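You operate a simulated robot arm through the tools that you are given. There is no shell and no other tool.

Carry out the task below with a simulated robot arm. There is one attempt and no reset: what you move stays moved.

Task
Lock the white tape roll away in the wiring bench drawer.
Fine: the red screw locks the shut drawer; turn it tight again. Where these are worked on the way, their far stop is far enough and under half their travel is too little: red screw, wiring bench drawer.

The check looks at the end state, three seconds after you hand in, the way a careful person would. Anything else that was tipped, shoved, dropped, spilled or broken makes it a failure.

Robot
A 6-joint arm with a two-finger parallel gripper, fixed in place. Base frame: the origin is at the foot of the arm, x ahead of it, y to its left, z up. Units: mm, rad, N and s.
With the tool pointing down near the work surface it reaches from about 240 to 640 mm from the base axis. Its first joint turns from -1.152 to 1.152 rad. Payload 2.7 kg.
Tool frame: the origin (TCP) lies between the finger pads and is the grasp point; the fingertips stand 23 mm ahead of it; z points along the fingers, y is the line along which they close. The gripper opens to 94 mm. The fingers are 38 mm wide and 10 mm thick; the gripper's body (54 by 96 mm) begins 39 mm behind the TCP.
Orientation is that of the tool frame in the base frame, as a unit quaternion [w, x, y, z]. With the fingers straight down and closing along the base's y, the tool's x points along the base's -x, its y along +y and its z along -z.

Tools
- The arm moves only by the tool send_rows. Its argument "increments" is a list of rows, each an object of numbers (a shift or turn left out is 0, a gripper value left out holds the last): "grip": the closure in counts, from 0 (fully open) to 255 (shut); "dx", "dy", "dz": the shift along the tool's x, y, z in m; "ax", "ay", "az": the turn, a rotation vector about the tool's x, y, z in rad. In form: [{"grip": .., "dx": .., "dy": .., "dz": .., "ax": .., "ay": .., "az": ..}, ...]. A call has 1 to 20 rows; each row shifts and turns the commanded pose from where the row before left it, along the tool's axes as they then stand. Each row takes 0.2 s and may step no farther than 50 mm and 0.15 rad from the row before; otherwise, or with a gripper value out of range, the whole call is refused. A pose out of reach is approached as far as the arm can. The call stops where the force on the tool passes 40 N (or 10 N more than at its start, if that is more) or the arm is blocked; 0.2 s more then pass. The fingers move at their own pace (about 45 mm/s each) and stop on an object; they squeeze with about 38 N. The grip force told is the motor's: it shows also when the fingers shut on nothing. Time passes only in rows, and 0.2 s behind the last, so rows that do not move let the fingers close. The reply holds the time, the measured pose of the TCP, the force on the tool along the base axes, the opening and the grip force, in the units named above and with some noise, with the torque about the TCP (base axes, N m) and any sound that the robot's microphone picked up, and new pictures: "show" is both (left out), scene, wrist or none.
- Cameras (640 x 400 px; columns grow to the right, rows downward): "scene" is fixed at [55.2, -422.1, 1396.9]; the picture's right is [0.91, -0.42, 0.00], its down [-0.27, -0.58, -0.77] and it looks along [0.32, 0.69, -0.64] (base axes); focal length 362 px, centre (320, 200). "wrist" rides on the gripper at [86, 16, -74] in the tool frame; the picture's right is [-0.18, 0.98, 0.00], its down [-0.58, -0.11, -0.81] and it looks along [-0.79, -0.15, 0.59] (tool axes); focal length 243 px, centre (320, 200). There is no depth. A picture from a camera that has moved, and an enlarged one, comes with that camera's place and axes in the base frame and with its lens.
- inspect(camera, box): a new picture of the part [left, top, right, bottom] of that camera's present view, enlarged. The clock stands still meanwhile.
- close_job(): hands the job in; it is judged then, once.

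Places have to be worked out from the pictures, the camera data and where the tool is seen. Open the gripper and draw the arm clear of the work before you hand the job in, unless the task says otherwise.

The tools are called after "Call:" as name(argument=value, ...) on one line, values as JSON. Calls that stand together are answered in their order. send_rows: Moves the arm, as the interface text tells. Its arguments: {"type":"object","properties":{"increments":{"type":"array"},"show":{"type":"string","enum":["both","scene","wrist","none"]}},"required":["increments"]} The other tools are called the same way: inspect (camera, box) takes an enlarged picture of a part of a camera's view; close_job () hands the job in.

At the start:

```text
time_s: 0.0
tool_pos: [383.4, 21.7, 1115.0]
tcp_rot: [0.001, 0.0, 1.0, 0.0]
force: [-0.1, -0.2, -0.4]
wrist_torque: [0.03, -0.02, -0.02]
finger_gap: 93.9
grasp_force: 0.0
```

scene: 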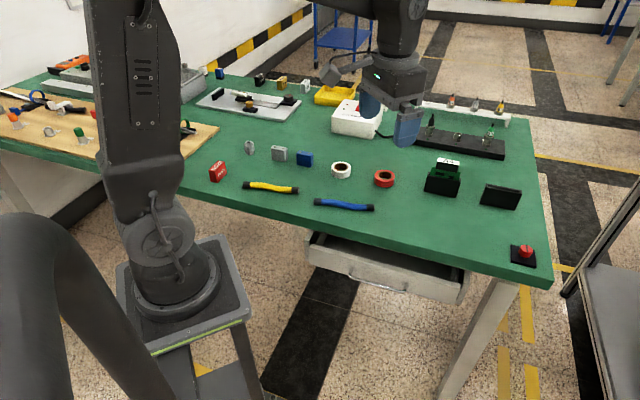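
wrist: 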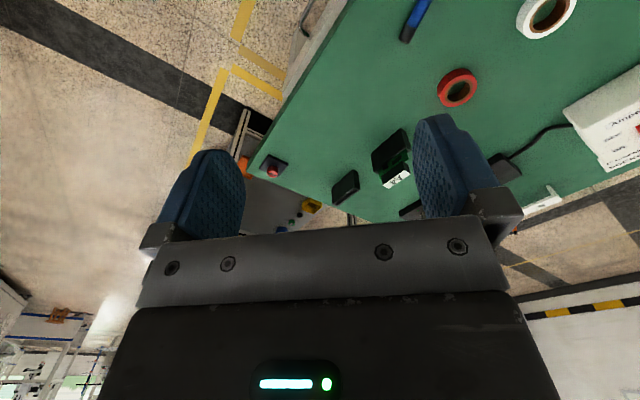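

I start by looking closely at the drawer, the screw and the tape roll in the scene picture.

Call:
inspect(camera="scene", box=[290, 210, 490, 335])

Call:
inspect(camera="scene", box=[200, 130, 420, 267])

Call:
inspect(camera="scene", box=[400, 80, 560, 280])

```text
3.20 times, centred on (390, 272) of scene
camera zoom: at [55.2, -422.1, 1396.9], right [0.91, -0.42, 0.0], down [-0.27, -0.58, -0.77], along [0.32, 0.69, -0.64], focal length 1157 px, centre (96, -32)
```

zoom: 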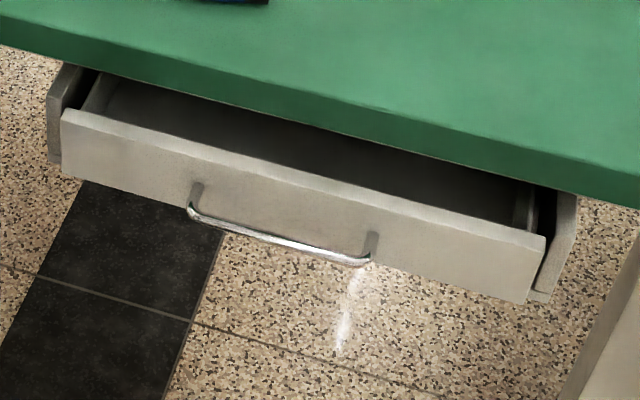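

```text
2.91 times, centred on (310, 198) of scene
camera zoom: at [55.2, -422.1, 1396.9], right [0.91, -0.42, 0.0], down [-0.27, -0.58, -0.77], along [0.32, 0.69, -0.64], focal length 1052 px, centre (349, 204)
```

zoom: 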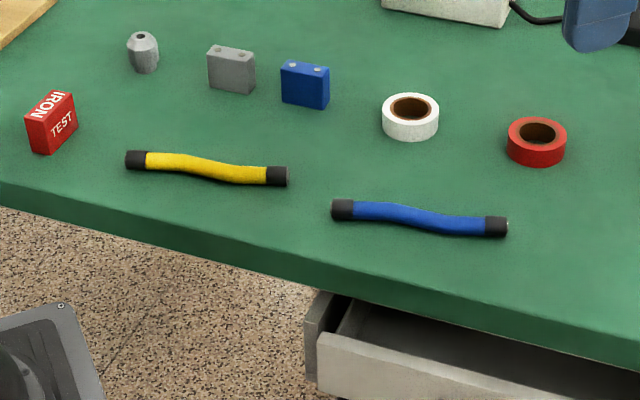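

```text
2.00 times, centred on (480, 180) of scene
camera zoom: at [55.2, -422.1, 1396.9], right [0.91, -0.42, 0.0], down [-0.27, -0.58, -0.77], along [0.32, 0.69, -0.64], focal length 723 px, centre (0, 240)
```

zoom: 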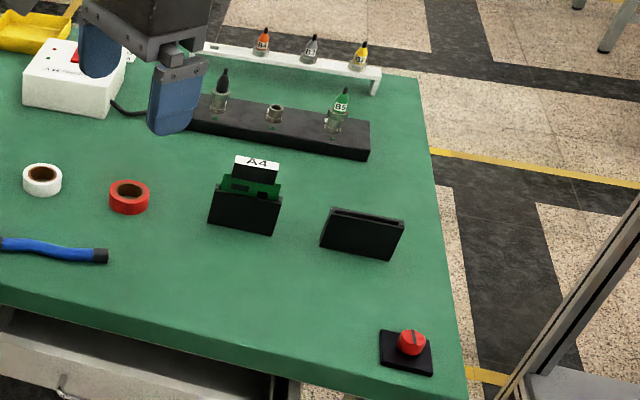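

The tape (white) lies around (456, 302), the screw near (665, -137) on a table about 800 high whose front edge runs at 45°; the drawer is already somewhat open. I turn the tool to face the drawer and lower a bit to look with the wrist camera.

Call:
send_rows(increments=[{"dx": 0.005, "dy": -0.015, "dz": 0.025}, {"dx": 0.005, "dy": -0.015, "dz": 0.025}, {"dx": 0.005, "dy": -0.015, "dz": 0.025}, {"dx": 0.005, "dy": -0.014, "dz": 0.025}, {"az": -0.131}, {"az": -0.131}, {"az": -0.131}, {"az": -0.131}, {"az": -0.131}, {"az": -0.13}])

```text
time_s: 2.2
tool_pos: [363.0, -37.4, 1015.0]
tcp_rot: [-0.001, -0.384, 0.923, 0.0]
force: [0.6, -0.3, 0.0]
wrist_torque: [0.0, 0.01, 0.02]
finger_gap: 93.9
grasp_force: 0.0
camera wrist: at [292.0, -87.1, 1088.9], right [-0.57, 0.82, 0.0], down [0.49, 0.34, 0.81], along [0.66, 0.46, -0.59], focal length 243 px, centre (320, 200)
```

scene: 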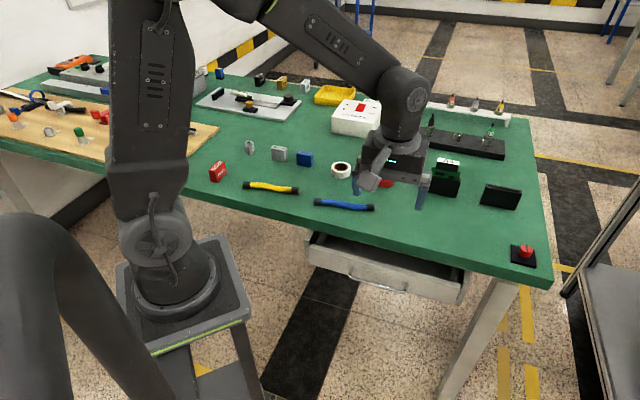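
wrist: 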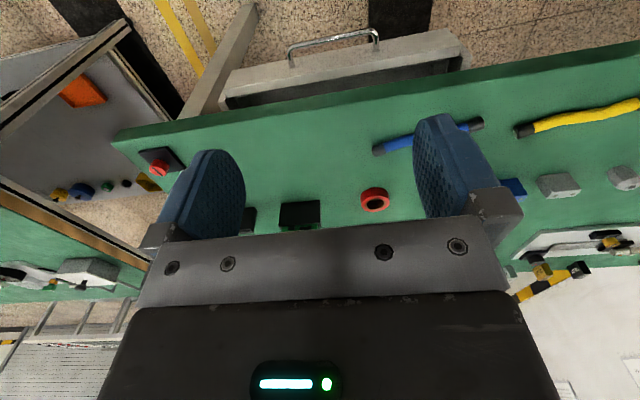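

The wrist camera sees drawer, handle and screw. I enlarge these parts.

Call:
inspect(camera="wrist", box=[200, 0, 500, 140])

Call:
inspect(camera="wrist", box=[100, 120, 240, 210])

```text
2.13 times, centred on (350, 70) of wrist
camera zoom: at [292.0, -87.1, 1088.9], right [-0.57, 0.82, 0.0], down [0.49, 0.34, 0.81], along [0.66, 0.46, -0.59], focal length 518 px, centre (256, 477)
```

zoom: 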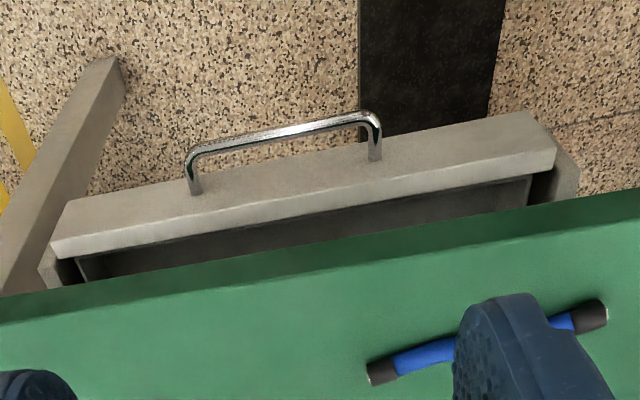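

```text
4.44 times, centred on (170, 165) of wrist
camera zoom: at [292.0, -87.1, 1088.9], right [-0.57, 0.82, 0.0], down [0.49, 0.34, 0.81], along [0.66, 0.46, -0.59], focal length 1078 px, centre (987, 356)
```

zoom: 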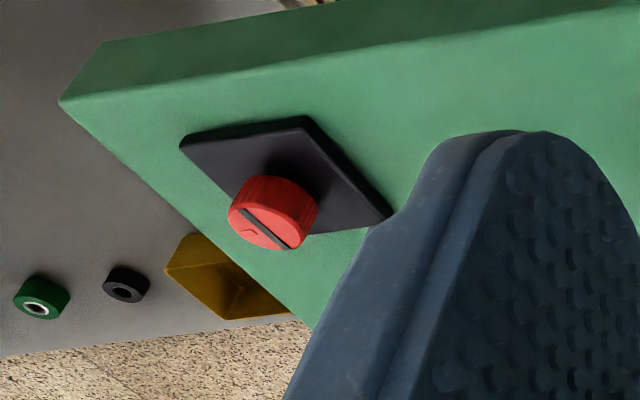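

The knob has a slot and a mark; I want a closer look at it to read its present state, so I turn back to heading 0 and move toward it at a safe height.

Call:
send_rows(increments=[{"az": 0.131}, {"az": 0.131}, {"az": 0.131}, {"az": 0.131}, {"az": 0.131}, {"az": 0.13}, {"dx": -0.0354, "dy": -0.0158, "dz": 0.023}, {"dx": -0.0354, "dy": -0.0158, "dz": 0.023}, {"dx": -0.0354, "dy": -0.0158, "dz": 0.023}, {"dx": -0.0354, "dy": -0.0158, "dz": 0.023}, {"dx": -0.0354, "dy": -0.0158, "dz": 0.023}])

```text
time_s: 4.6
tool_pos: [538.4, -114.5, 899.3]
tcp_rot: [0.0, -0.001, 1.0, 0.0]
force: [-0.8, 0.2, -0.3]
wrist_torque: [0.01, 0.04, -0.02]
finger_gap: 94.2
grasp_force: 0.0
camera wrist: at [453.7, -98.7, 973.1], right [0.18, 0.98, 0.0], down [0.58, -0.11, 0.81], along [0.79, -0.15, -0.59], focal length 243 px, centre (320, 200)
```

scene: 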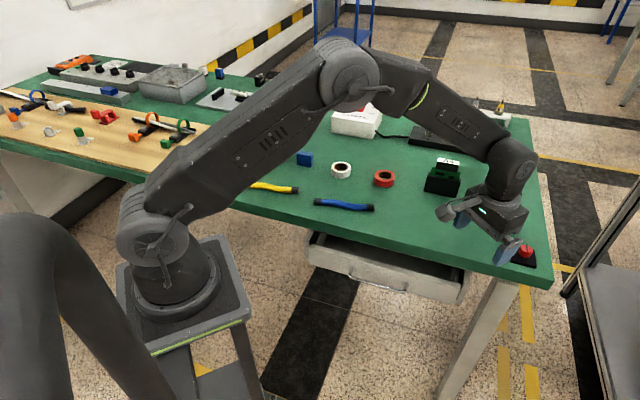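
wrist: 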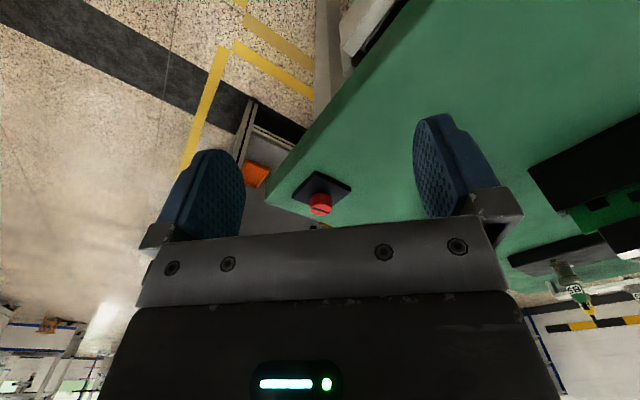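

Call:
inspect(camera="wrist", box=[280, 160, 360, 225])

Call:
inspect(camera="scene", box=[490, 225, 560, 285])

```text
6.15 times, centred on (320, 192) of wrist
camera zoom: at [453.7, -98.7, 973.1], right [0.18, 0.98, 0.0], down [0.58, -0.11, 0.81], along [0.79, -0.15, -0.59], focal length 1493 px, centre (320, 246)
```

zoom: 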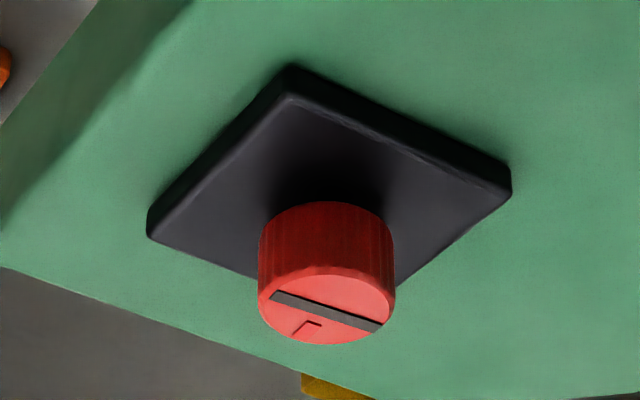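

```text
6.67 times, centred on (525, 255) of scene
camera zoom: at [55.1, -422.1, 1396.9], right [0.91, -0.42, 0.0], down [-0.27, -0.58, -0.77], along [0.32, 0.69, -0.64], focal length 2410 px, centre (-1047, -167)
```

zoom: 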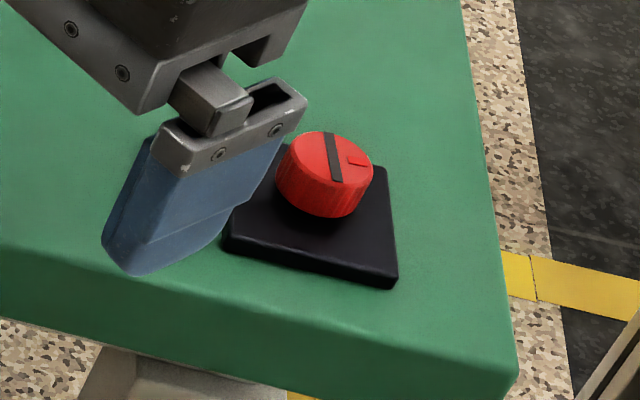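

The knob sits near (677, -138), top about z 821. I now go to look at the drawer's right end from close by to judge whether it is really ajar.

Call:
send_rows(increments=[{"dx": 0.036, "dy": -0.0135}, {"dx": 0.036, "dy": -0.0135}, {"az": -0.131}, {"az": -0.131}, {"az": -0.131}, {"az": -0.131}, {"az": -0.131}, {"az": -0.13}, {"dz": 0.025}, {"dz": 0.025}], show="both")

```text
time_s: 6.8
tool_pos: [470.2, -142.1, 849.7]
tcp_rot: [0.001, -0.383, 0.924, 0.0]
force: [0.8, 0.0, -0.1]
wrist_torque: [-0.01, -0.01, 0.0]
finger_gap: 93.8
grasp_force: 0.1
camera wrist: at [398.4, -192.6, 923.4], right [-0.57, 0.82, 0.0], down [0.49, 0.33, 0.81], along [0.67, 0.46, -0.59], focal length 243 px, centre (320, 200)
```

scene: 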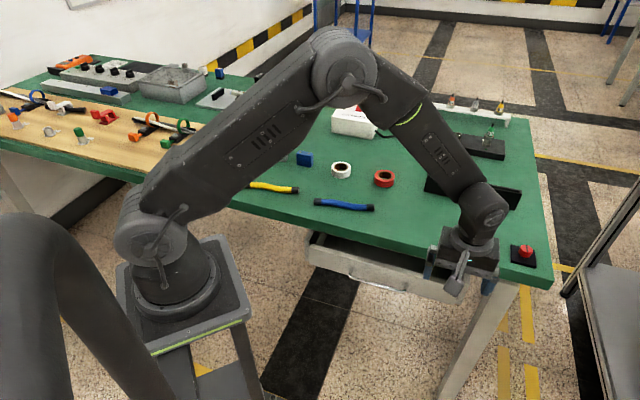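
wrist: 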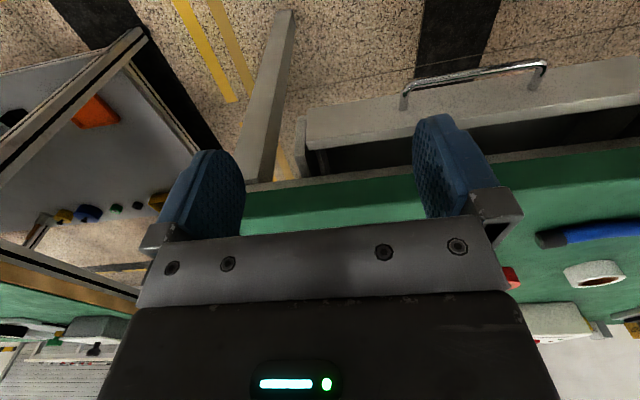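

Call:
inspect(camera="wrist", box=[270, 30, 640, 220])

Call:
inspect(camera="wrist", box=[270, 90, 370, 200])

```text
1.73 times, centred on (455, 125) of wrist
camera zoom: at [398.4, -192.6, 923.4], right [-0.57, 0.82, 0.0], down [0.49, 0.33, 0.81], along [0.67, 0.46, -0.59], focal length 420 px, centre (86, 330)
```

zoom: 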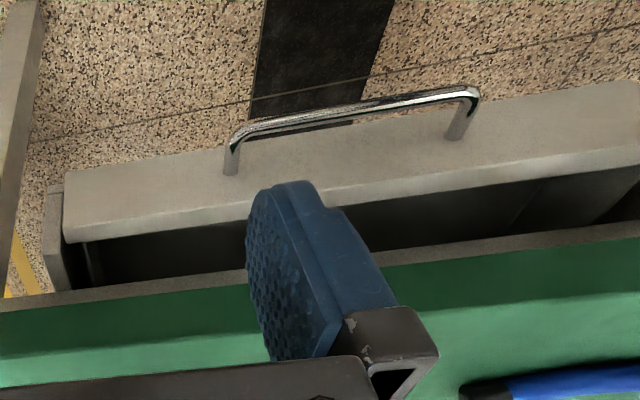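

```text
3.64 times, centred on (320, 145) of wrist
camera zoom: at [398.4, -192.6, 923.4], right [-0.57, 0.82, 0.0], down [0.49, 0.33, 0.81], along [0.67, 0.46, -0.59], focal length 882 px, centre (320, 400)
```

zoom: 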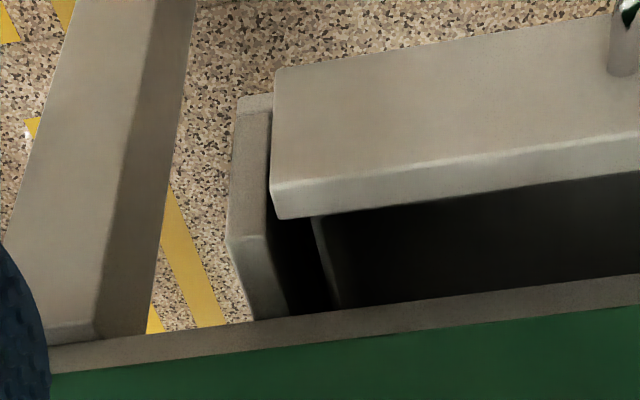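

The drawer's overlay panel sits just ahead of the housing (about d≈317–331 from the base along the 45° direction), so it looks shut, presumably locked; the screw must be loosened first. I lift, turn toward the knob, tilt the tool outward and move above it at z≈880.

Call:
send_rows(increments=[{"dz": -0.04}, {"dz": -0.04}, {"az": 0.1407}, {"az": 0.1407}, {"az": 0.1407}, {"az": 0.1407}, {"az": 0.1407}, {"az": 0.1407}, {"az": 0.1407}, {"ay": -0.1167}, {"ay": -0.1167}, {"ay": -0.1167}, {"dx": -0.03454, "dy": 0.00902, "dz": 0.02326}, {"dx": -0.03454, "dy": 0.00902, "dz": 0.02326}, {"dx": -0.03454, "dy": 0.00902, "dz": 0.02326}, {"dx": -0.03454, "dy": 0.00902, "dz": 0.02326}, {"dx": -0.03454, "dy": 0.00902, "dz": 0.02326}])

```text
time_s: 10.4
tool_pos: [675.0, -138.6, 879.8]
tcp_rot: [0.172, 0.098, 0.98, -0.017]
force: [-0.2, 0.0, -0.5]
wrist_torque: [-0.02, 0.0, 0.02]
finger_gap: 94.0
grasp_force: 0.0
camera wrist: at [575.1, -101.8, 919.1], right [0.36, 0.93, 0.06], down [0.24, -0.16, 0.96], along [0.9, -0.33, -0.29], focal length 243 px, centre (320, 200)
```

scene: 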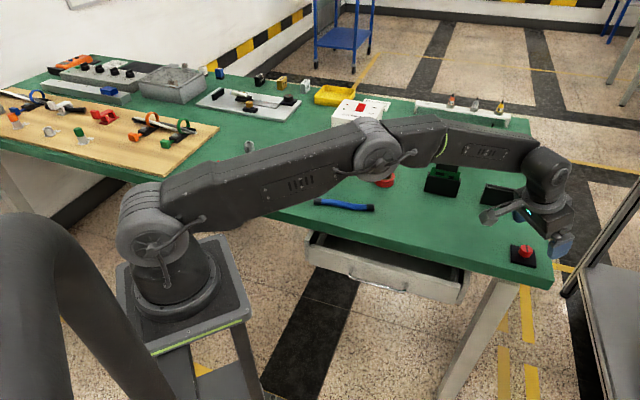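
wrist: 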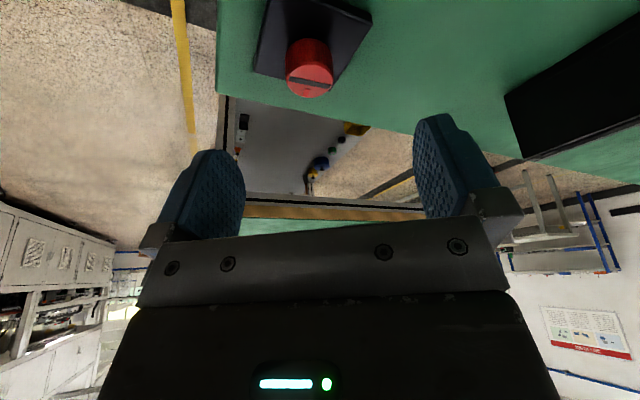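

It is reached with room to spare. I enlarge the knob to fix its exact position.

Call:
inspect(camera="wrist", box=[240, 0, 400, 110])

Call:
inspect(camera="scene", box=[480, 180, 600, 290])

```text
3.64 times, centred on (320, 55) of wrist
camera zoom: at [575.1, -101.8, 919.1], right [0.36, 0.93, 0.06], down [0.24, -0.16, 0.96], along [0.9, -0.33, -0.29], focal length 882 px, centre (320, 727)
```

zoom: 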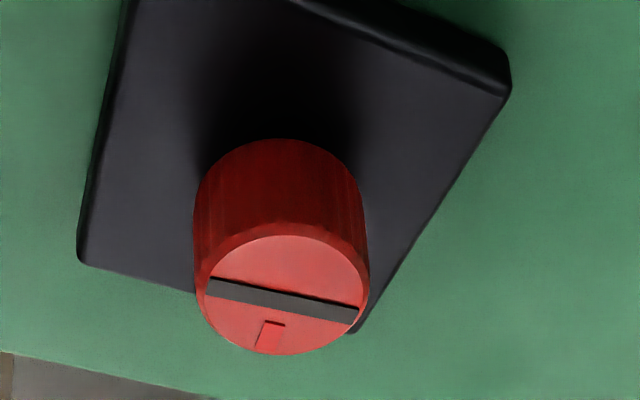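

```text
3.64 times, centred on (540, 235) of scene
camera zoom: at [55.1, -422.1, 1396.9], right [0.91, -0.42, 0.0], down [-0.27, -0.58, -0.77], along [0.32, 0.69, -0.64], focal length 1315 px, centre (-480, 73)
```

zoom: 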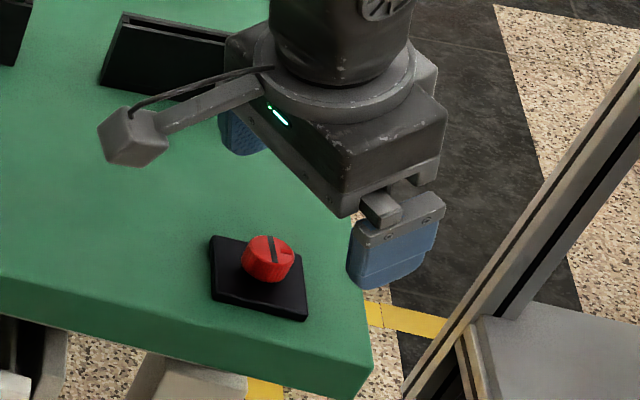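

Knob axis ≈ (672, -138), top ≈ 825. I swing the heading clockwise by 0.7 rad (to have room for counter-clockwise loosening) and come down to about 20 mm above the grip height, then look.

Call:
send_rows(increments=[{"ax": 0.048, "az": 0.1315}, {"ax": 0.048, "az": 0.1315}, {"ax": 0.048, "az": 0.1315}, {"ax": 0.048, "az": 0.1315}, {"ax": 0.048, "az": 0.1315}, {"dx": 0.00965, "dy": -0.001, "dz": 0.0151}, {"dx": 0.00965, "dy": -0.001, "dz": 0.0151}])

```text
time_s: 12.0
tool_pos: [669.2, -133.2, 843.6]
tcp_rot: [0.157, 0.428, 0.887, -0.076]
force: [-0.7, -0.5, -0.1]
wrist_torque: [-0.01, 0.0, 0.02]
finger_gap: 94.1
grasp_force: 0.1
camera wrist: at [615.9, -39.6, 882.8], right [0.88, 0.48, 0.06], down [0.08, -0.28, 0.96], along [0.47, -0.83, -0.28], focal length 243 px, centre (320, 200)
```

scene: 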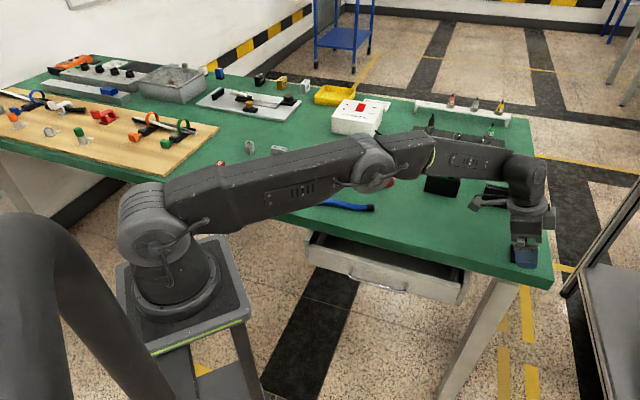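
wrist: 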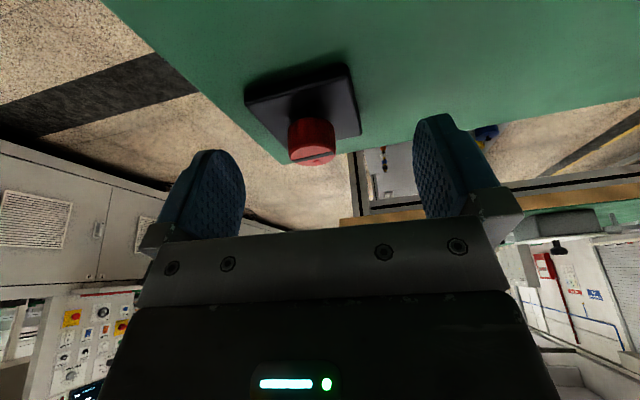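

Call:
inspect(camera="wrist", box=[235, 55, 395, 175])

Call:
inspect(camera="scene", box=[460, 170, 580, 290])

```text
3.33 times, centred on (315, 115) of wrist
camera zoom: at [615.9, -39.6, 882.8], right [0.88, 0.48, 0.06], down [0.08, -0.28, 0.96], along [0.47, -0.83, -0.28], focal length 809 px, centre (337, 483)
```

zoom: 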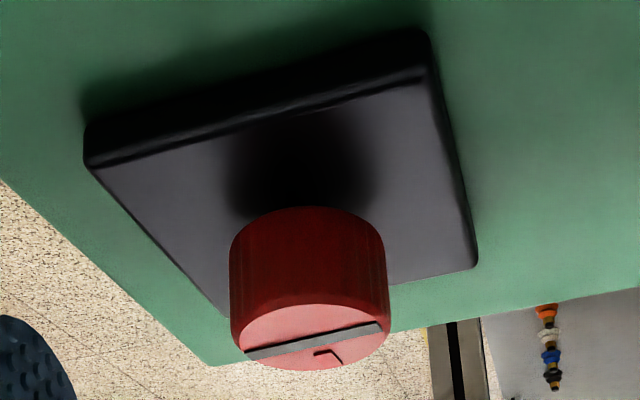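

```text
3.33 times, centred on (520, 230) of scene
camera zoom: at [55.2, -422.1, 1396.9], right [0.91, -0.42, 0.0], down [-0.27, -0.58, -0.77], along [0.32, 0.69, -0.64], focal length 1205 px, centre (-347, 100)
```

zoom: 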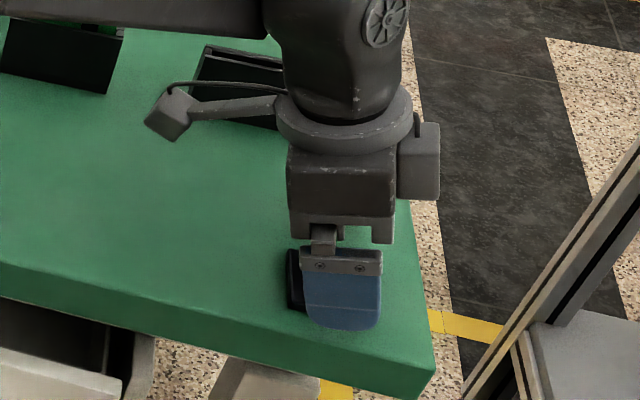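

Triangulating the two wrist views puts the knob axis at about (668.7, -137.3), top z≈826, ⌀≈25. I centre over it, come down to TCP z≈830 and close on it.

Call:
send_rows(increments=[{"dx": 0.0067, "dy": -0.003, "dz": 0.012}, {"grip": 150}, {"grip": 150}, {"grip": 150}])

```text
time_s: 13.0
tool_pos: [665.0, -134.5, 829.7]
tcp_rot: [0.156, 0.428, 0.887, -0.076]
force: [-6.6, -2.4, 3.5]
wrist_torque: [-0.06, 0.43, -0.01]
finger_gap: 52.4
grasp_force: 34.0
camera wrist: at [611.7, -40.7, 869.2], right [0.88, 0.48, 0.06], down [0.08, -0.28, 0.96], along [0.47, -0.83, -0.28], focal length 243 px, centre (320, 200)
```

scene: 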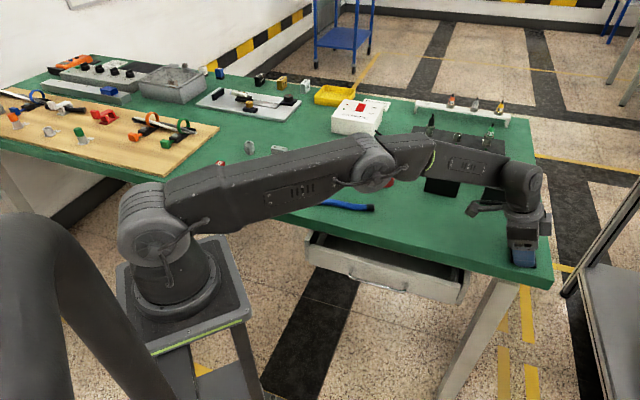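
wrist: 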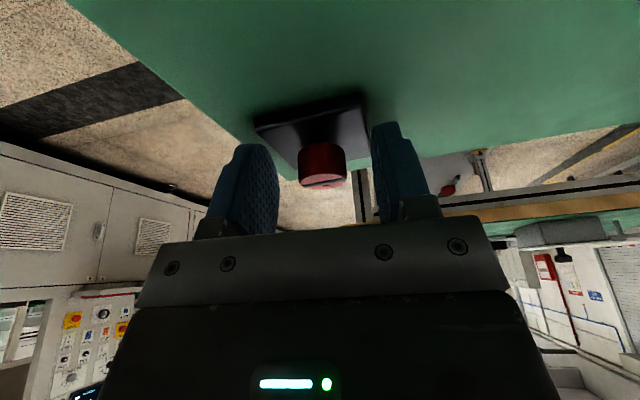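

The fingers stopped at 52 mm, evidently on the base plate's edges. I open a little, rise 6 mm and close again.

Call:
send_rows(increments=[{"grip": 90}, {"grip": 90, "dx": -0.0014, "dz": -0.0059}, {"grip": 150}, {"grip": 150}, {"grip": 150}])

Call:
inspect(camera="wrist", box=[200, 80, 440, 240])

```text
time_s: 14.2
tool_pos: [664.5, -133.4, 835.6]
tcp_rot: [0.156, 0.428, 0.887, -0.076]
force: [0.2, -0.5, 0.2]
wrist_torque: [0.01, 0.01, 0.0]
finger_gap: 38.5
grasp_force: 0.0
camera wrist: at [611.7, -39.7, 875.5], right [0.88, 0.48, 0.06], down [0.08, -0.28, 0.96], along [0.47, -0.83, -0.28], focal length 243 px, centre (320, 200)
```

scene: 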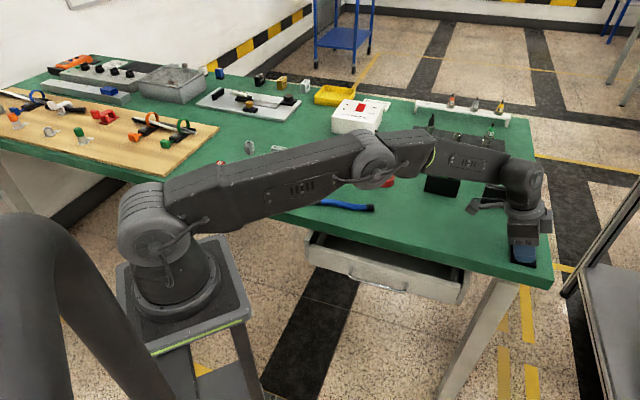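
wrist: 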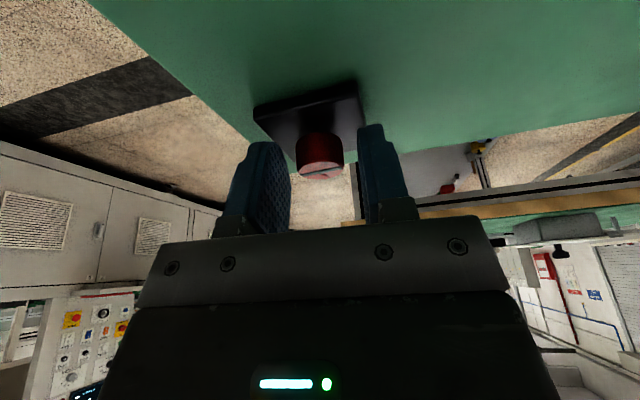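

```text
2.50 times, centred on (320, 160) of wrist
camera zoom: at [611.7, -39.7, 875.5], right [0.88, 0.48, 0.06], down [0.08, -0.28, 0.96], along [0.47, -0.83, -0.28], focal length 606 px, centre (320, 300)
```

zoom: 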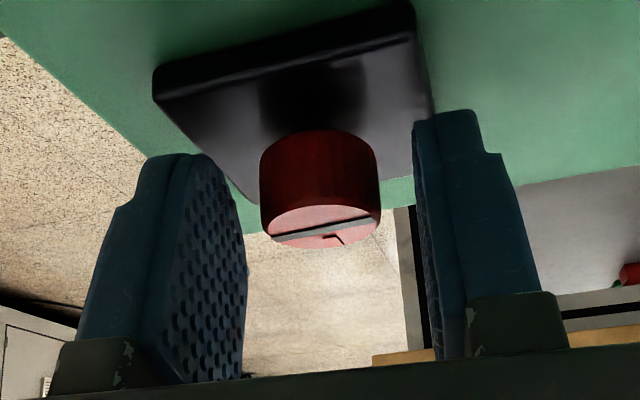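

Clear of the plate now and the knob is centred between the pads. I close fully on it.

Call:
send_rows(increments=[{"grip": 255}, {"grip": 255}, {"grip": 255}], show="wrist")

Call:
inspect(camera="wrist", box=[240, 90, 400, 200])

```text
time_s: 15.0
tool_pos: [664.7, -133.5, 836.9]
tcp_rot: [0.157, 0.428, 0.887, -0.076]
force: [-0.4, 0.1, 0.5]
wrist_torque: [-0.06, 0.03, -0.04]
finger_gap: 23.4
grasp_force: 44.4
camera wrist: at [611.6, -39.7, 875.5], right [0.88, 0.48, 0.06], down [0.08, -0.28, 0.96], along [0.47, -0.83, -0.28], focal length 243 px, centre (320, 200)
```

wrist: 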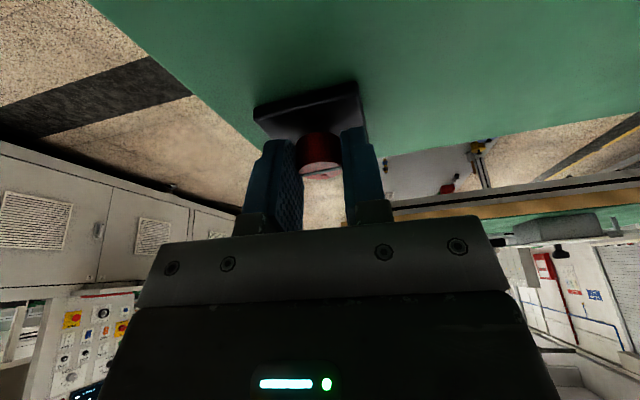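

```text
3.64 times, centred on (320, 145) of wrist
camera zoom: at [611.6, -39.7, 875.5], right [0.88, 0.48, 0.06], down [0.08, -0.28, 0.96], along [0.47, -0.83, -0.28], focal length 882 px, centre (320, 400)
```

zoom: 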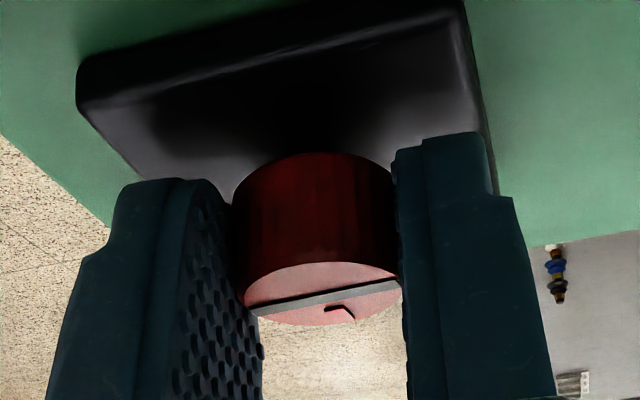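

The knob is gripped (gap 23 mm). I try a small counter-clockwise turn of 0.3 rad about its axis and watch torque and marks.

Call:
send_rows(increments=[{"ax": -0.0343, "az": -0.0939, "dy": -0.00058}, {"ax": -0.0343, "az": -0.0939, "dy": -0.00058}, {"ax": -0.0343, "az": -0.0939, "dy": -0.00058}], show="wrist")

Call:
inspect(camera="wrist", box=[240, 90, 400, 200])

```text
time_s: 15.8
tool_pos: [662.9, -135.1, 835.3]
tcp_rot: [0.166, 0.289, 0.941, -0.052]
force: [-1.0, -0.5, -3.1]
wrist_torque: [-0.55, -0.55, 0.02]
finger_gap: 23.9
grasp_force: 45.1
camera wrist: at [585.2, -61.2, 875.6], right [0.7, 0.72, 0.06], down [0.16, -0.24, 0.96], along [0.7, -0.66, -0.28], focal length 243 px, centre (320, 200)
```

wrist: 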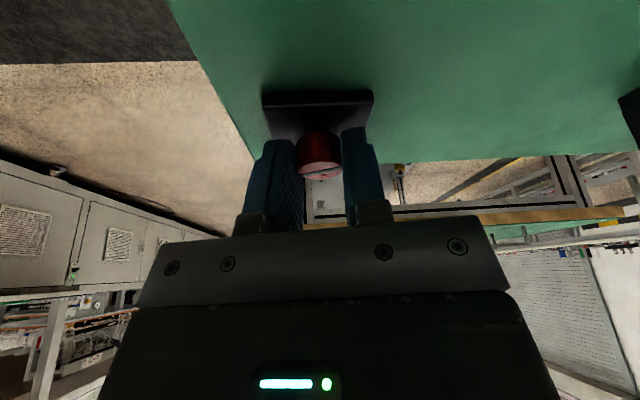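

```text
3.64 times, centred on (320, 145) of wrist
camera zoom: at [585.2, -61.2, 875.6], right [0.7, 0.72, 0.06], down [0.16, -0.24, 0.96], along [0.7, -0.66, -0.28], focal length 882 px, centre (320, 400)
```

zoom: 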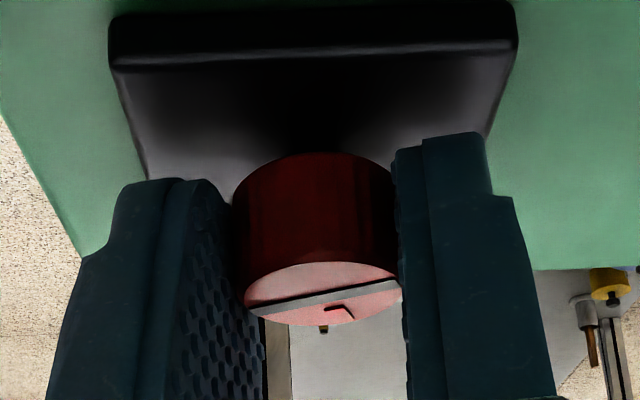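

The knob turns with the fingers (slot fixed in view while the plate rotates). I continue counter-clockwise.

Call:
send_rows(increments=[{"ax": -0.0343, "az": -0.0939, "dy": -0.00058}, {"ax": -0.0343, "az": -0.0939, "dy": -0.00058}, {"ax": -0.0343, "az": -0.0939, "dy": -0.00058}, {"ax": -0.0343, "az": -0.0939, "dy": -0.00058}, {"ax": -0.0343, "az": -0.0939, "dy": -0.00058}], show="wrist")

Call:
inspect(camera="wrist", box=[240, 90, 400, 200])

```text
time_s: 17.0
tool_pos: [663.9, -137.5, 836.6]
tcp_rot: [0.173, 0.049, 0.984, -0.008]
force: [13.8, -1.0, -14.6]
wrist_torque: [-0.16, 0.64, 0.03]
finger_gap: 23.6
grasp_force: 45.5
camera wrist: at [558.7, -110.9, 875.6], right [0.27, 0.96, 0.06], down [0.26, -0.14, 0.96], along [0.93, -0.24, -0.28], focal length 243 px, centre (320, 200)
```

wrist: 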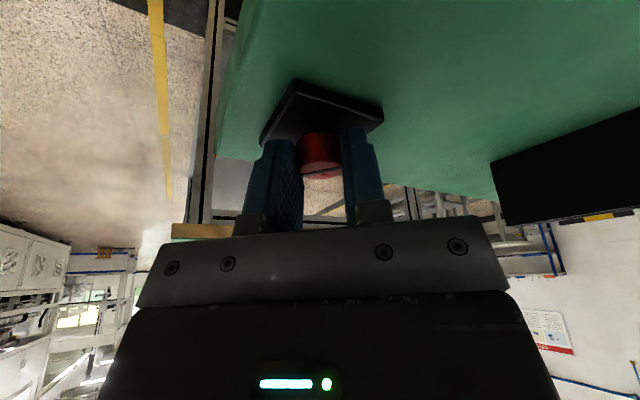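

```text
3.64 times, centred on (320, 145) of wrist
camera zoom: at [558.7, -110.9, 875.6], right [0.27, 0.96, 0.06], down [0.26, -0.14, 0.96], along [0.93, -0.24, -0.28], focal length 882 px, centre (320, 400)
```

zoom: 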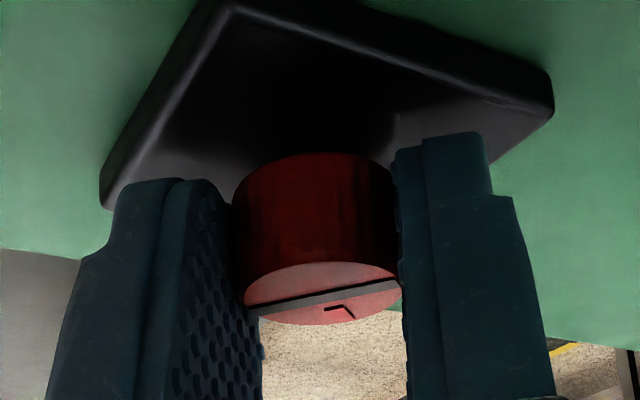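

Still turning; some side force has built up from slight off-centre, so I relieve it by ~1.5 mm and continue turning.

Call:
send_rows(increments=[{"dx": -0.0009, "dz": 0.0019}, {"ax": -0.0343, "az": -0.0939, "dy": -0.0004}, {"ax": -0.0343, "az": -0.0939, "dy": -0.0004}, {"ax": -0.0343, "az": -0.0939, "dy": -0.0004}], show="wrist")

Call:
inspect(camera="wrist", box=[240, 90, 400, 200])

```text
time_s: 18.0
tool_pos: [663.1, -139.5, 836.7]
tcp_rot: [0.173, -0.1, 0.98, 0.019]
force: [-18.5, 4.3, 6.3]
wrist_torque: [-0.32, 1.19, 0.04]
finger_gap: 23.6
grasp_force: 44.9
camera wrist: at [555.8, -144.7, 875.7], right [-0.03, 1.0, 0.06], down [0.29, -0.05, 0.96], along [0.96, 0.05, -0.29], focal length 243 px, centre (320, 200)
```

wrist: 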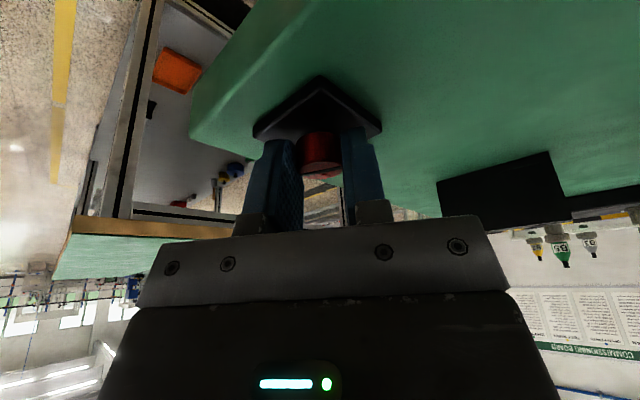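

```text
3.64 times, centred on (320, 145) of wrist
camera zoom: at [555.8, -144.7, 875.7], right [-0.03, 1.0, 0.06], down [0.29, -0.05, 0.96], along [0.96, 0.05, -0.29], focal length 882 px, centre (320, 400)
```

zoom: 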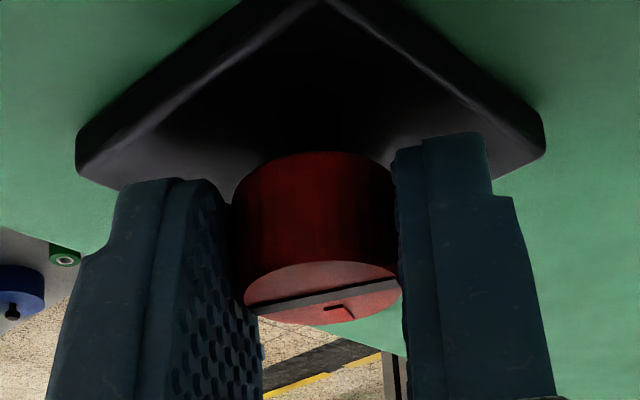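

Forces remain modest and the knob keeps following. I take back 1 mm and turn further.

Call:
send_rows(increments=[{"dx": 0.0009, "dz": -0.0004}, {"ax": -0.0343, "az": -0.0939, "dy": -0.0004}, {"ax": -0.0343, "az": -0.0939, "dy": -0.0004}, {"ax": -0.0343, "az": -0.0939, "dy": -0.0004}], show="both")

Call:
inspect(camera="wrist", box=[240, 90, 400, 200])

```text
time_s: 19.0
tool_pos: [663.3, -140.1, 836.7]
tcp_rot: [0.17, -0.246, 0.953, 0.043]
force: [-1.5, -1.2, 2.1]
wrist_torque: [-0.48, 1.07, 0.0]
finger_gap: 23.5
grasp_force: 45.5
camera wrist: at [562.6, -177.7, 875.2], right [-0.32, 0.94, 0.06], down [0.29, 0.03, 0.96], along [0.9, 0.33, -0.28], focal length 243 px, centre (320, 200)
```

scene: 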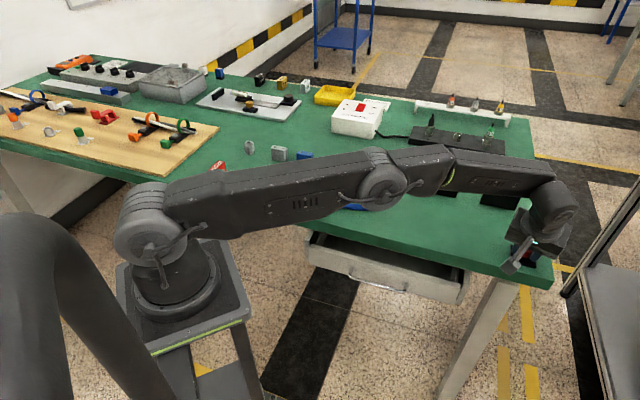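
wrist: 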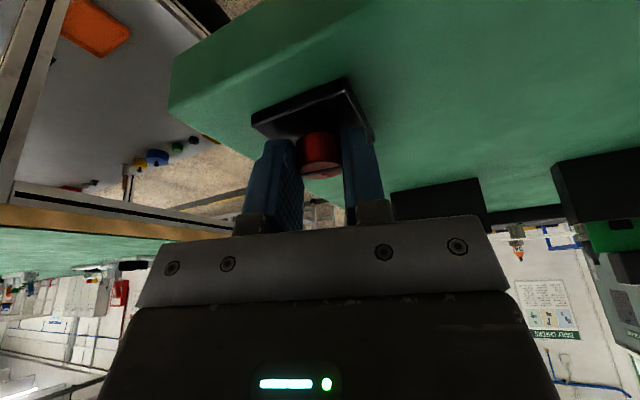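

```text
3.64 times, centred on (320, 145) of wrist
camera zoom: at [562.6, -177.7, 875.2], right [-0.32, 0.94, 0.06], down [0.29, 0.03, 0.96], along [0.9, 0.33, -0.28], focal length 882 px, centre (320, 400)
```

zoom: 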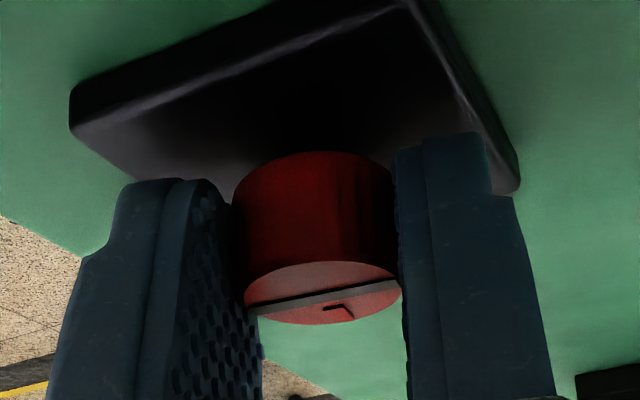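

Total 1.4 rad and still following with low force. I continue another 0.4 rad.

Call:
send_rows(increments=[{"ax": -0.0343, "az": -0.0939, "dy": -0.0004}, {"ax": -0.0343, "az": -0.0939, "dy": -0.0004}, {"ax": -0.0343, "az": -0.0939, "dy": -0.0004}, {"ax": -0.0343, "az": -0.0939, "dy": -0.0004}], show="both")

Call:
inspect(camera="wrist", box=[240, 90, 400, 200])

```text
time_s: 19.7
tool_pos: [663.0, -143.0, 836.6]
tcp_rot: [0.173, -0.345, 0.921, 0.056]
force: [16.2, -3.3, -7.8]
wrist_torque: [0.03, 0.16, -0.08]
finger_gap: 23.9
grasp_force: 45.3
out of reach, approached as far as the arm can: row 2, 3
stopped in row 3: the force on the tool passed its limit at 56 N (the readings are from after the stop); the commanded pose is now the measured one
camera wrist: at [572.1, -199.2, 874.0], right [-0.51, 0.86, 0.05], down [0.25, 0.1, 0.96], along [0.82, 0.51, -0.27], focal length 243 px, centre (320, 200)
```

scene: 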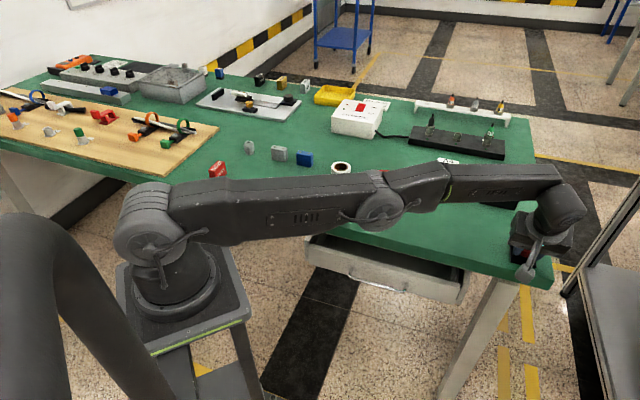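
wrist: 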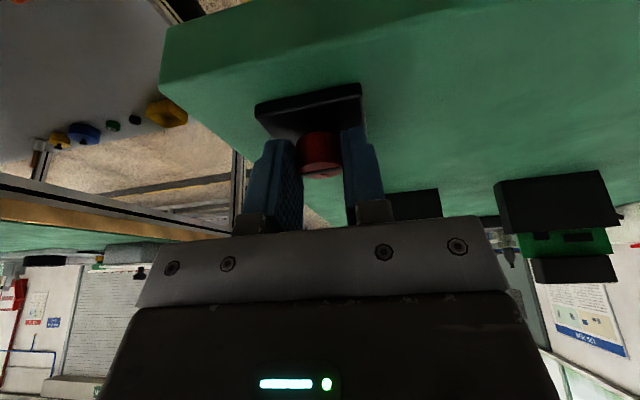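

```text
3.64 times, centred on (320, 145) of wrist
camera zoom: at [572.1, -199.2, 874.0], right [-0.51, 0.86, 0.05], down [0.25, 0.1, 0.96], along [0.82, 0.51, -0.27], focal length 882 px, centre (320, 400)
```

zoom: 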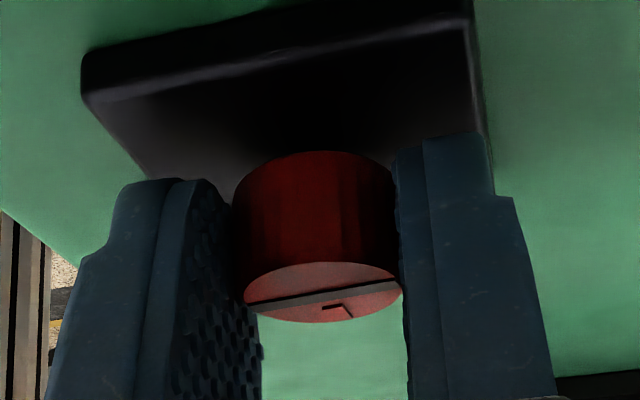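

The arm's reach ended here, with about 1.6 rad turned and the knob still following. I release, swing back clockwise around the knob axis (est. (668, -137.6)) to regrip.

Call:
send_rows(increments=[{"grip": 130}, {"grip": 130}, {"grip": 130}, {"ax": 0.0464, "az": 0.1272, "dy": 0.00071}, {"ax": 0.0464, "az": 0.1272, "dy": 0.00071}, {"dx": -0.0017, "dy": 0.0013, "dz": 0.0006}, {"ax": 0.0464, "az": 0.1272, "dy": 0.00071}, {"ax": 0.0464, "az": 0.1272, "dy": 0.00071}, {"ax": 0.0464, "az": 0.1272, "dy": 0.00071}, {"ax": 0.0464, "az": 0.1272, "dy": 0.00071}, {"ax": 0.0464, "az": 0.1272, "dy": 0.00071}, {"ax": 0.0464, "az": 0.1272, "dy": 0.00071}, {"ax": 0.0464, "az": 0.1272, "dy": 0.00071}, {"ax": 0.0464, "az": 0.1272, "dy": 0.00071}, {"ax": 0.0464, "az": 0.1272, "dy": 0.00071}, {"ax": 0.0464, "az": 0.1272, "dy": 0.00071}, {"ax": 0.0464, "az": 0.1272, "dy": 0.00071}], show="both")

Call:
inspect(camera="wrist", box=[240, 90, 400, 200])

```text
time_s: 23.3
tool_pos: [662.8, -131.9, 836.8]
tcp_rot: [0.16, 0.493, 0.851, -0.083]
force: [-0.3, -0.3, -0.6]
wrist_torque: [-0.03, 0.02, 0.0]
finger_gap: 46.1
grasp_force: 0.0
camera wrist: at [624.7, -30.9, 875.6], right [0.94, 0.34, 0.08], down [0.02, -0.29, 0.96], along [0.35, -0.9, -0.28], focal length 243 px, centre (320, 200)
```

scene: 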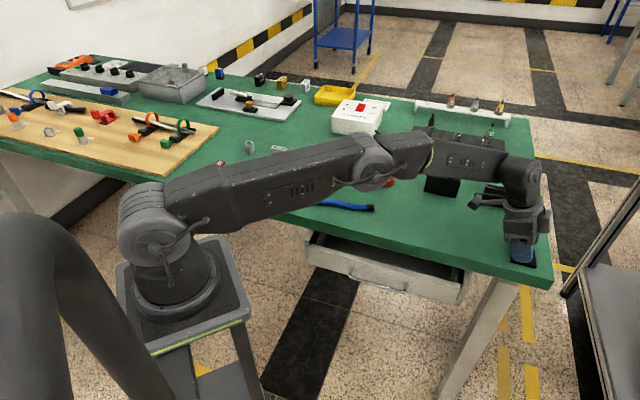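
wrist: 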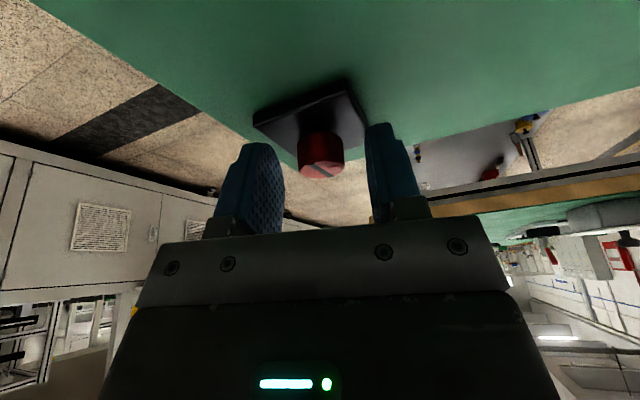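

```text
3.64 times, centred on (320, 145) of wrist
camera zoom: at [624.7, -30.9, 875.6], right [0.94, 0.34, 0.08], down [0.02, -0.29, 0.96], along [0.35, -0.9, -0.28], focal length 882 px, centre (320, 400)
```

zoom: 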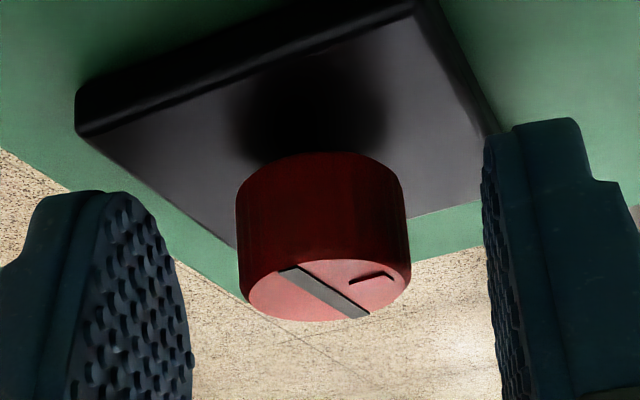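

The knob's mark now points about 90° further than at the start. I move 2 mm forward to centre on it, regrip, and check the forces.

Call:
send_rows(increments=[{"dx": -0.0019, "dz": 0.0007}, {"grip": 255}, {"grip": 255}, {"grip": 255}, {"grip": 255}], show="none")

Call:
inspect(camera="wrist", box=[240, 90, 400, 200])

```text
time_s: 24.5
tool_pos: [666.3, -134.5, 836.7]
tcp_rot: [0.159, 0.492, 0.852, -0.083]
force: [-3.2, -1.2, 2.6]
wrist_torque: [-0.09, 0.65, 0.02]
finger_gap: 23.7
grasp_force: 45.4
```

```text
3.64 times, centred on (320, 145) of wrist
camera zoom: at [626.2, -33.4, 876.0], right [0.94, 0.34, 0.08], down [0.02, -0.29, 0.96], along [0.35, -0.89, -0.28], focal length 882 px, centre (320, 400)
```

zoom: 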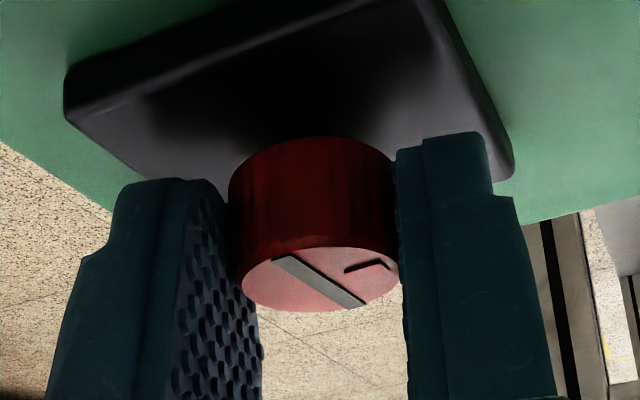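

Gripped with low force. I turn 0.3 rad more counter-clockwise and check whether the mark still moves with the fingers.

Call:
send_rows(increments=[{"ax": -0.0343, "az": -0.0939, "dy": -0.0004}, {"ax": -0.0343, "az": -0.0939, "dy": -0.0004}, {"ax": -0.0343, "az": -0.0939, "dy": -0.0004}], show="none")

Call:
inspect(camera="wrist", box=[240, 90, 400, 200])

```text
time_s: 25.3
tool_pos: [665.1, -135.1, 837.2]
tcp_rot: [0.173, 0.358, 0.916, -0.061]
force: [1.8, -8.0, 2.0]
wrist_torque: [0.15, 0.73, -0.02]
finger_gap: 23.7
grasp_force: 45.3
```

```text
3.64 times, centred on (320, 145) of wrist
camera zoom: at [597.0, -50.4, 875.4], right [0.79, 0.61, 0.08], down [0.11, -0.26, 0.96], along [0.6, -0.75, -0.27], focal length 882 px, centre (320, 400)
```

zoom: 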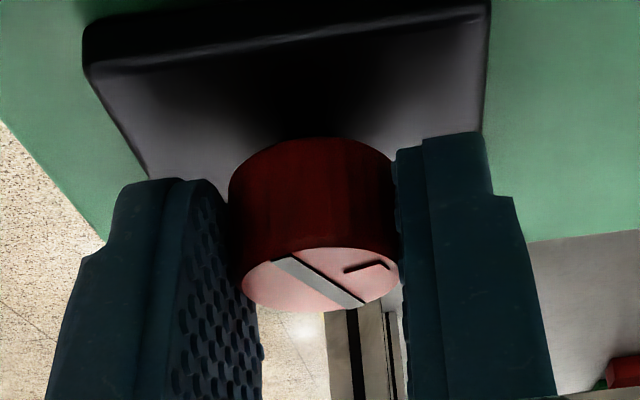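

It still follows. I continue turning.

Call:
send_rows(increments=[{"ax": -0.0343, "az": -0.0939, "dy": -0.0005}, {"ax": -0.0343, "az": -0.0939, "dy": -0.0005}, {"ax": -0.0343, "az": -0.0939, "dy": -0.0005}, {"ax": -0.0343, "az": -0.0939, "dy": -0.0005}, {"ax": -0.0343, "az": -0.0939, "dy": -0.0005}], show="none")

Call:
inspect(camera="wrist", box=[240, 90, 400, 200])

```text
time_s: 26.5
tool_pos: [663.8, -137.8, 838.1]
tcp_rot: [0.184, 0.119, 0.975, -0.02]
force: [4.8, -10.3, 0.4]
wrist_torque: [-0.3, 0.21, -0.05]
finger_gap: 23.4
grasp_force: 45.0
```

```text
3.64 times, centred on (320, 145) of wrist
camera zoom: at [563.8, -95.1, 874.8], right [0.4, 0.91, 0.07], down [0.22, -0.17, 0.96], along [0.89, -0.37, -0.26], focal length 882 px, centre (320, 400)
```

zoom: 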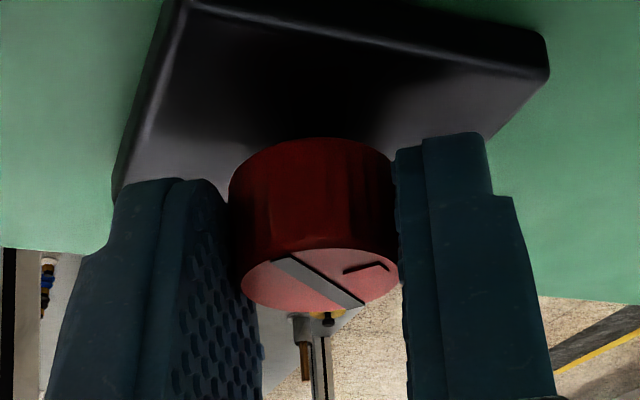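

Still following (about 2.4 rad in all). I continue.

Call:
send_rows(increments=[{"ax": -0.0362, "az": -0.0932, "dy": -0.0007}, {"ax": -0.0362, "az": -0.0932, "dy": -0.0007}, {"ax": -0.0362, "az": -0.0932, "dy": -0.0005}, {"ax": -0.0362, "az": -0.0932, "dy": -0.0005}, {"ax": -0.0362, "az": -0.0932, "dy": -0.0005}], show="none")

Call:
inspect(camera="wrist", box=[240, 90, 400, 200])

```text
time_s: 27.7
tool_pos: [664.3, -137.8, 838.1]
tcp_rot: [0.183, -0.126, 0.975, 0.025]
force: [1.3, -7.7, 8.8]
wrist_torque: [-0.68, 0.79, -0.03]
finger_gap: 23.7
grasp_force: 44.7
```

```text
3.64 times, centred on (320, 145) of wrist
camera zoom: at [556.1, -150.8, 874.6], right [-0.08, 0.99, 0.07], down [0.27, -0.04, 0.96], along [0.96, 0.1, -0.26], focal length 882 px, centre (320, 400)
```

zoom: 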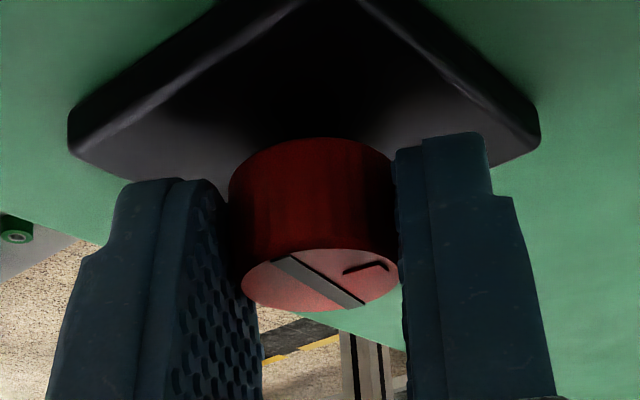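

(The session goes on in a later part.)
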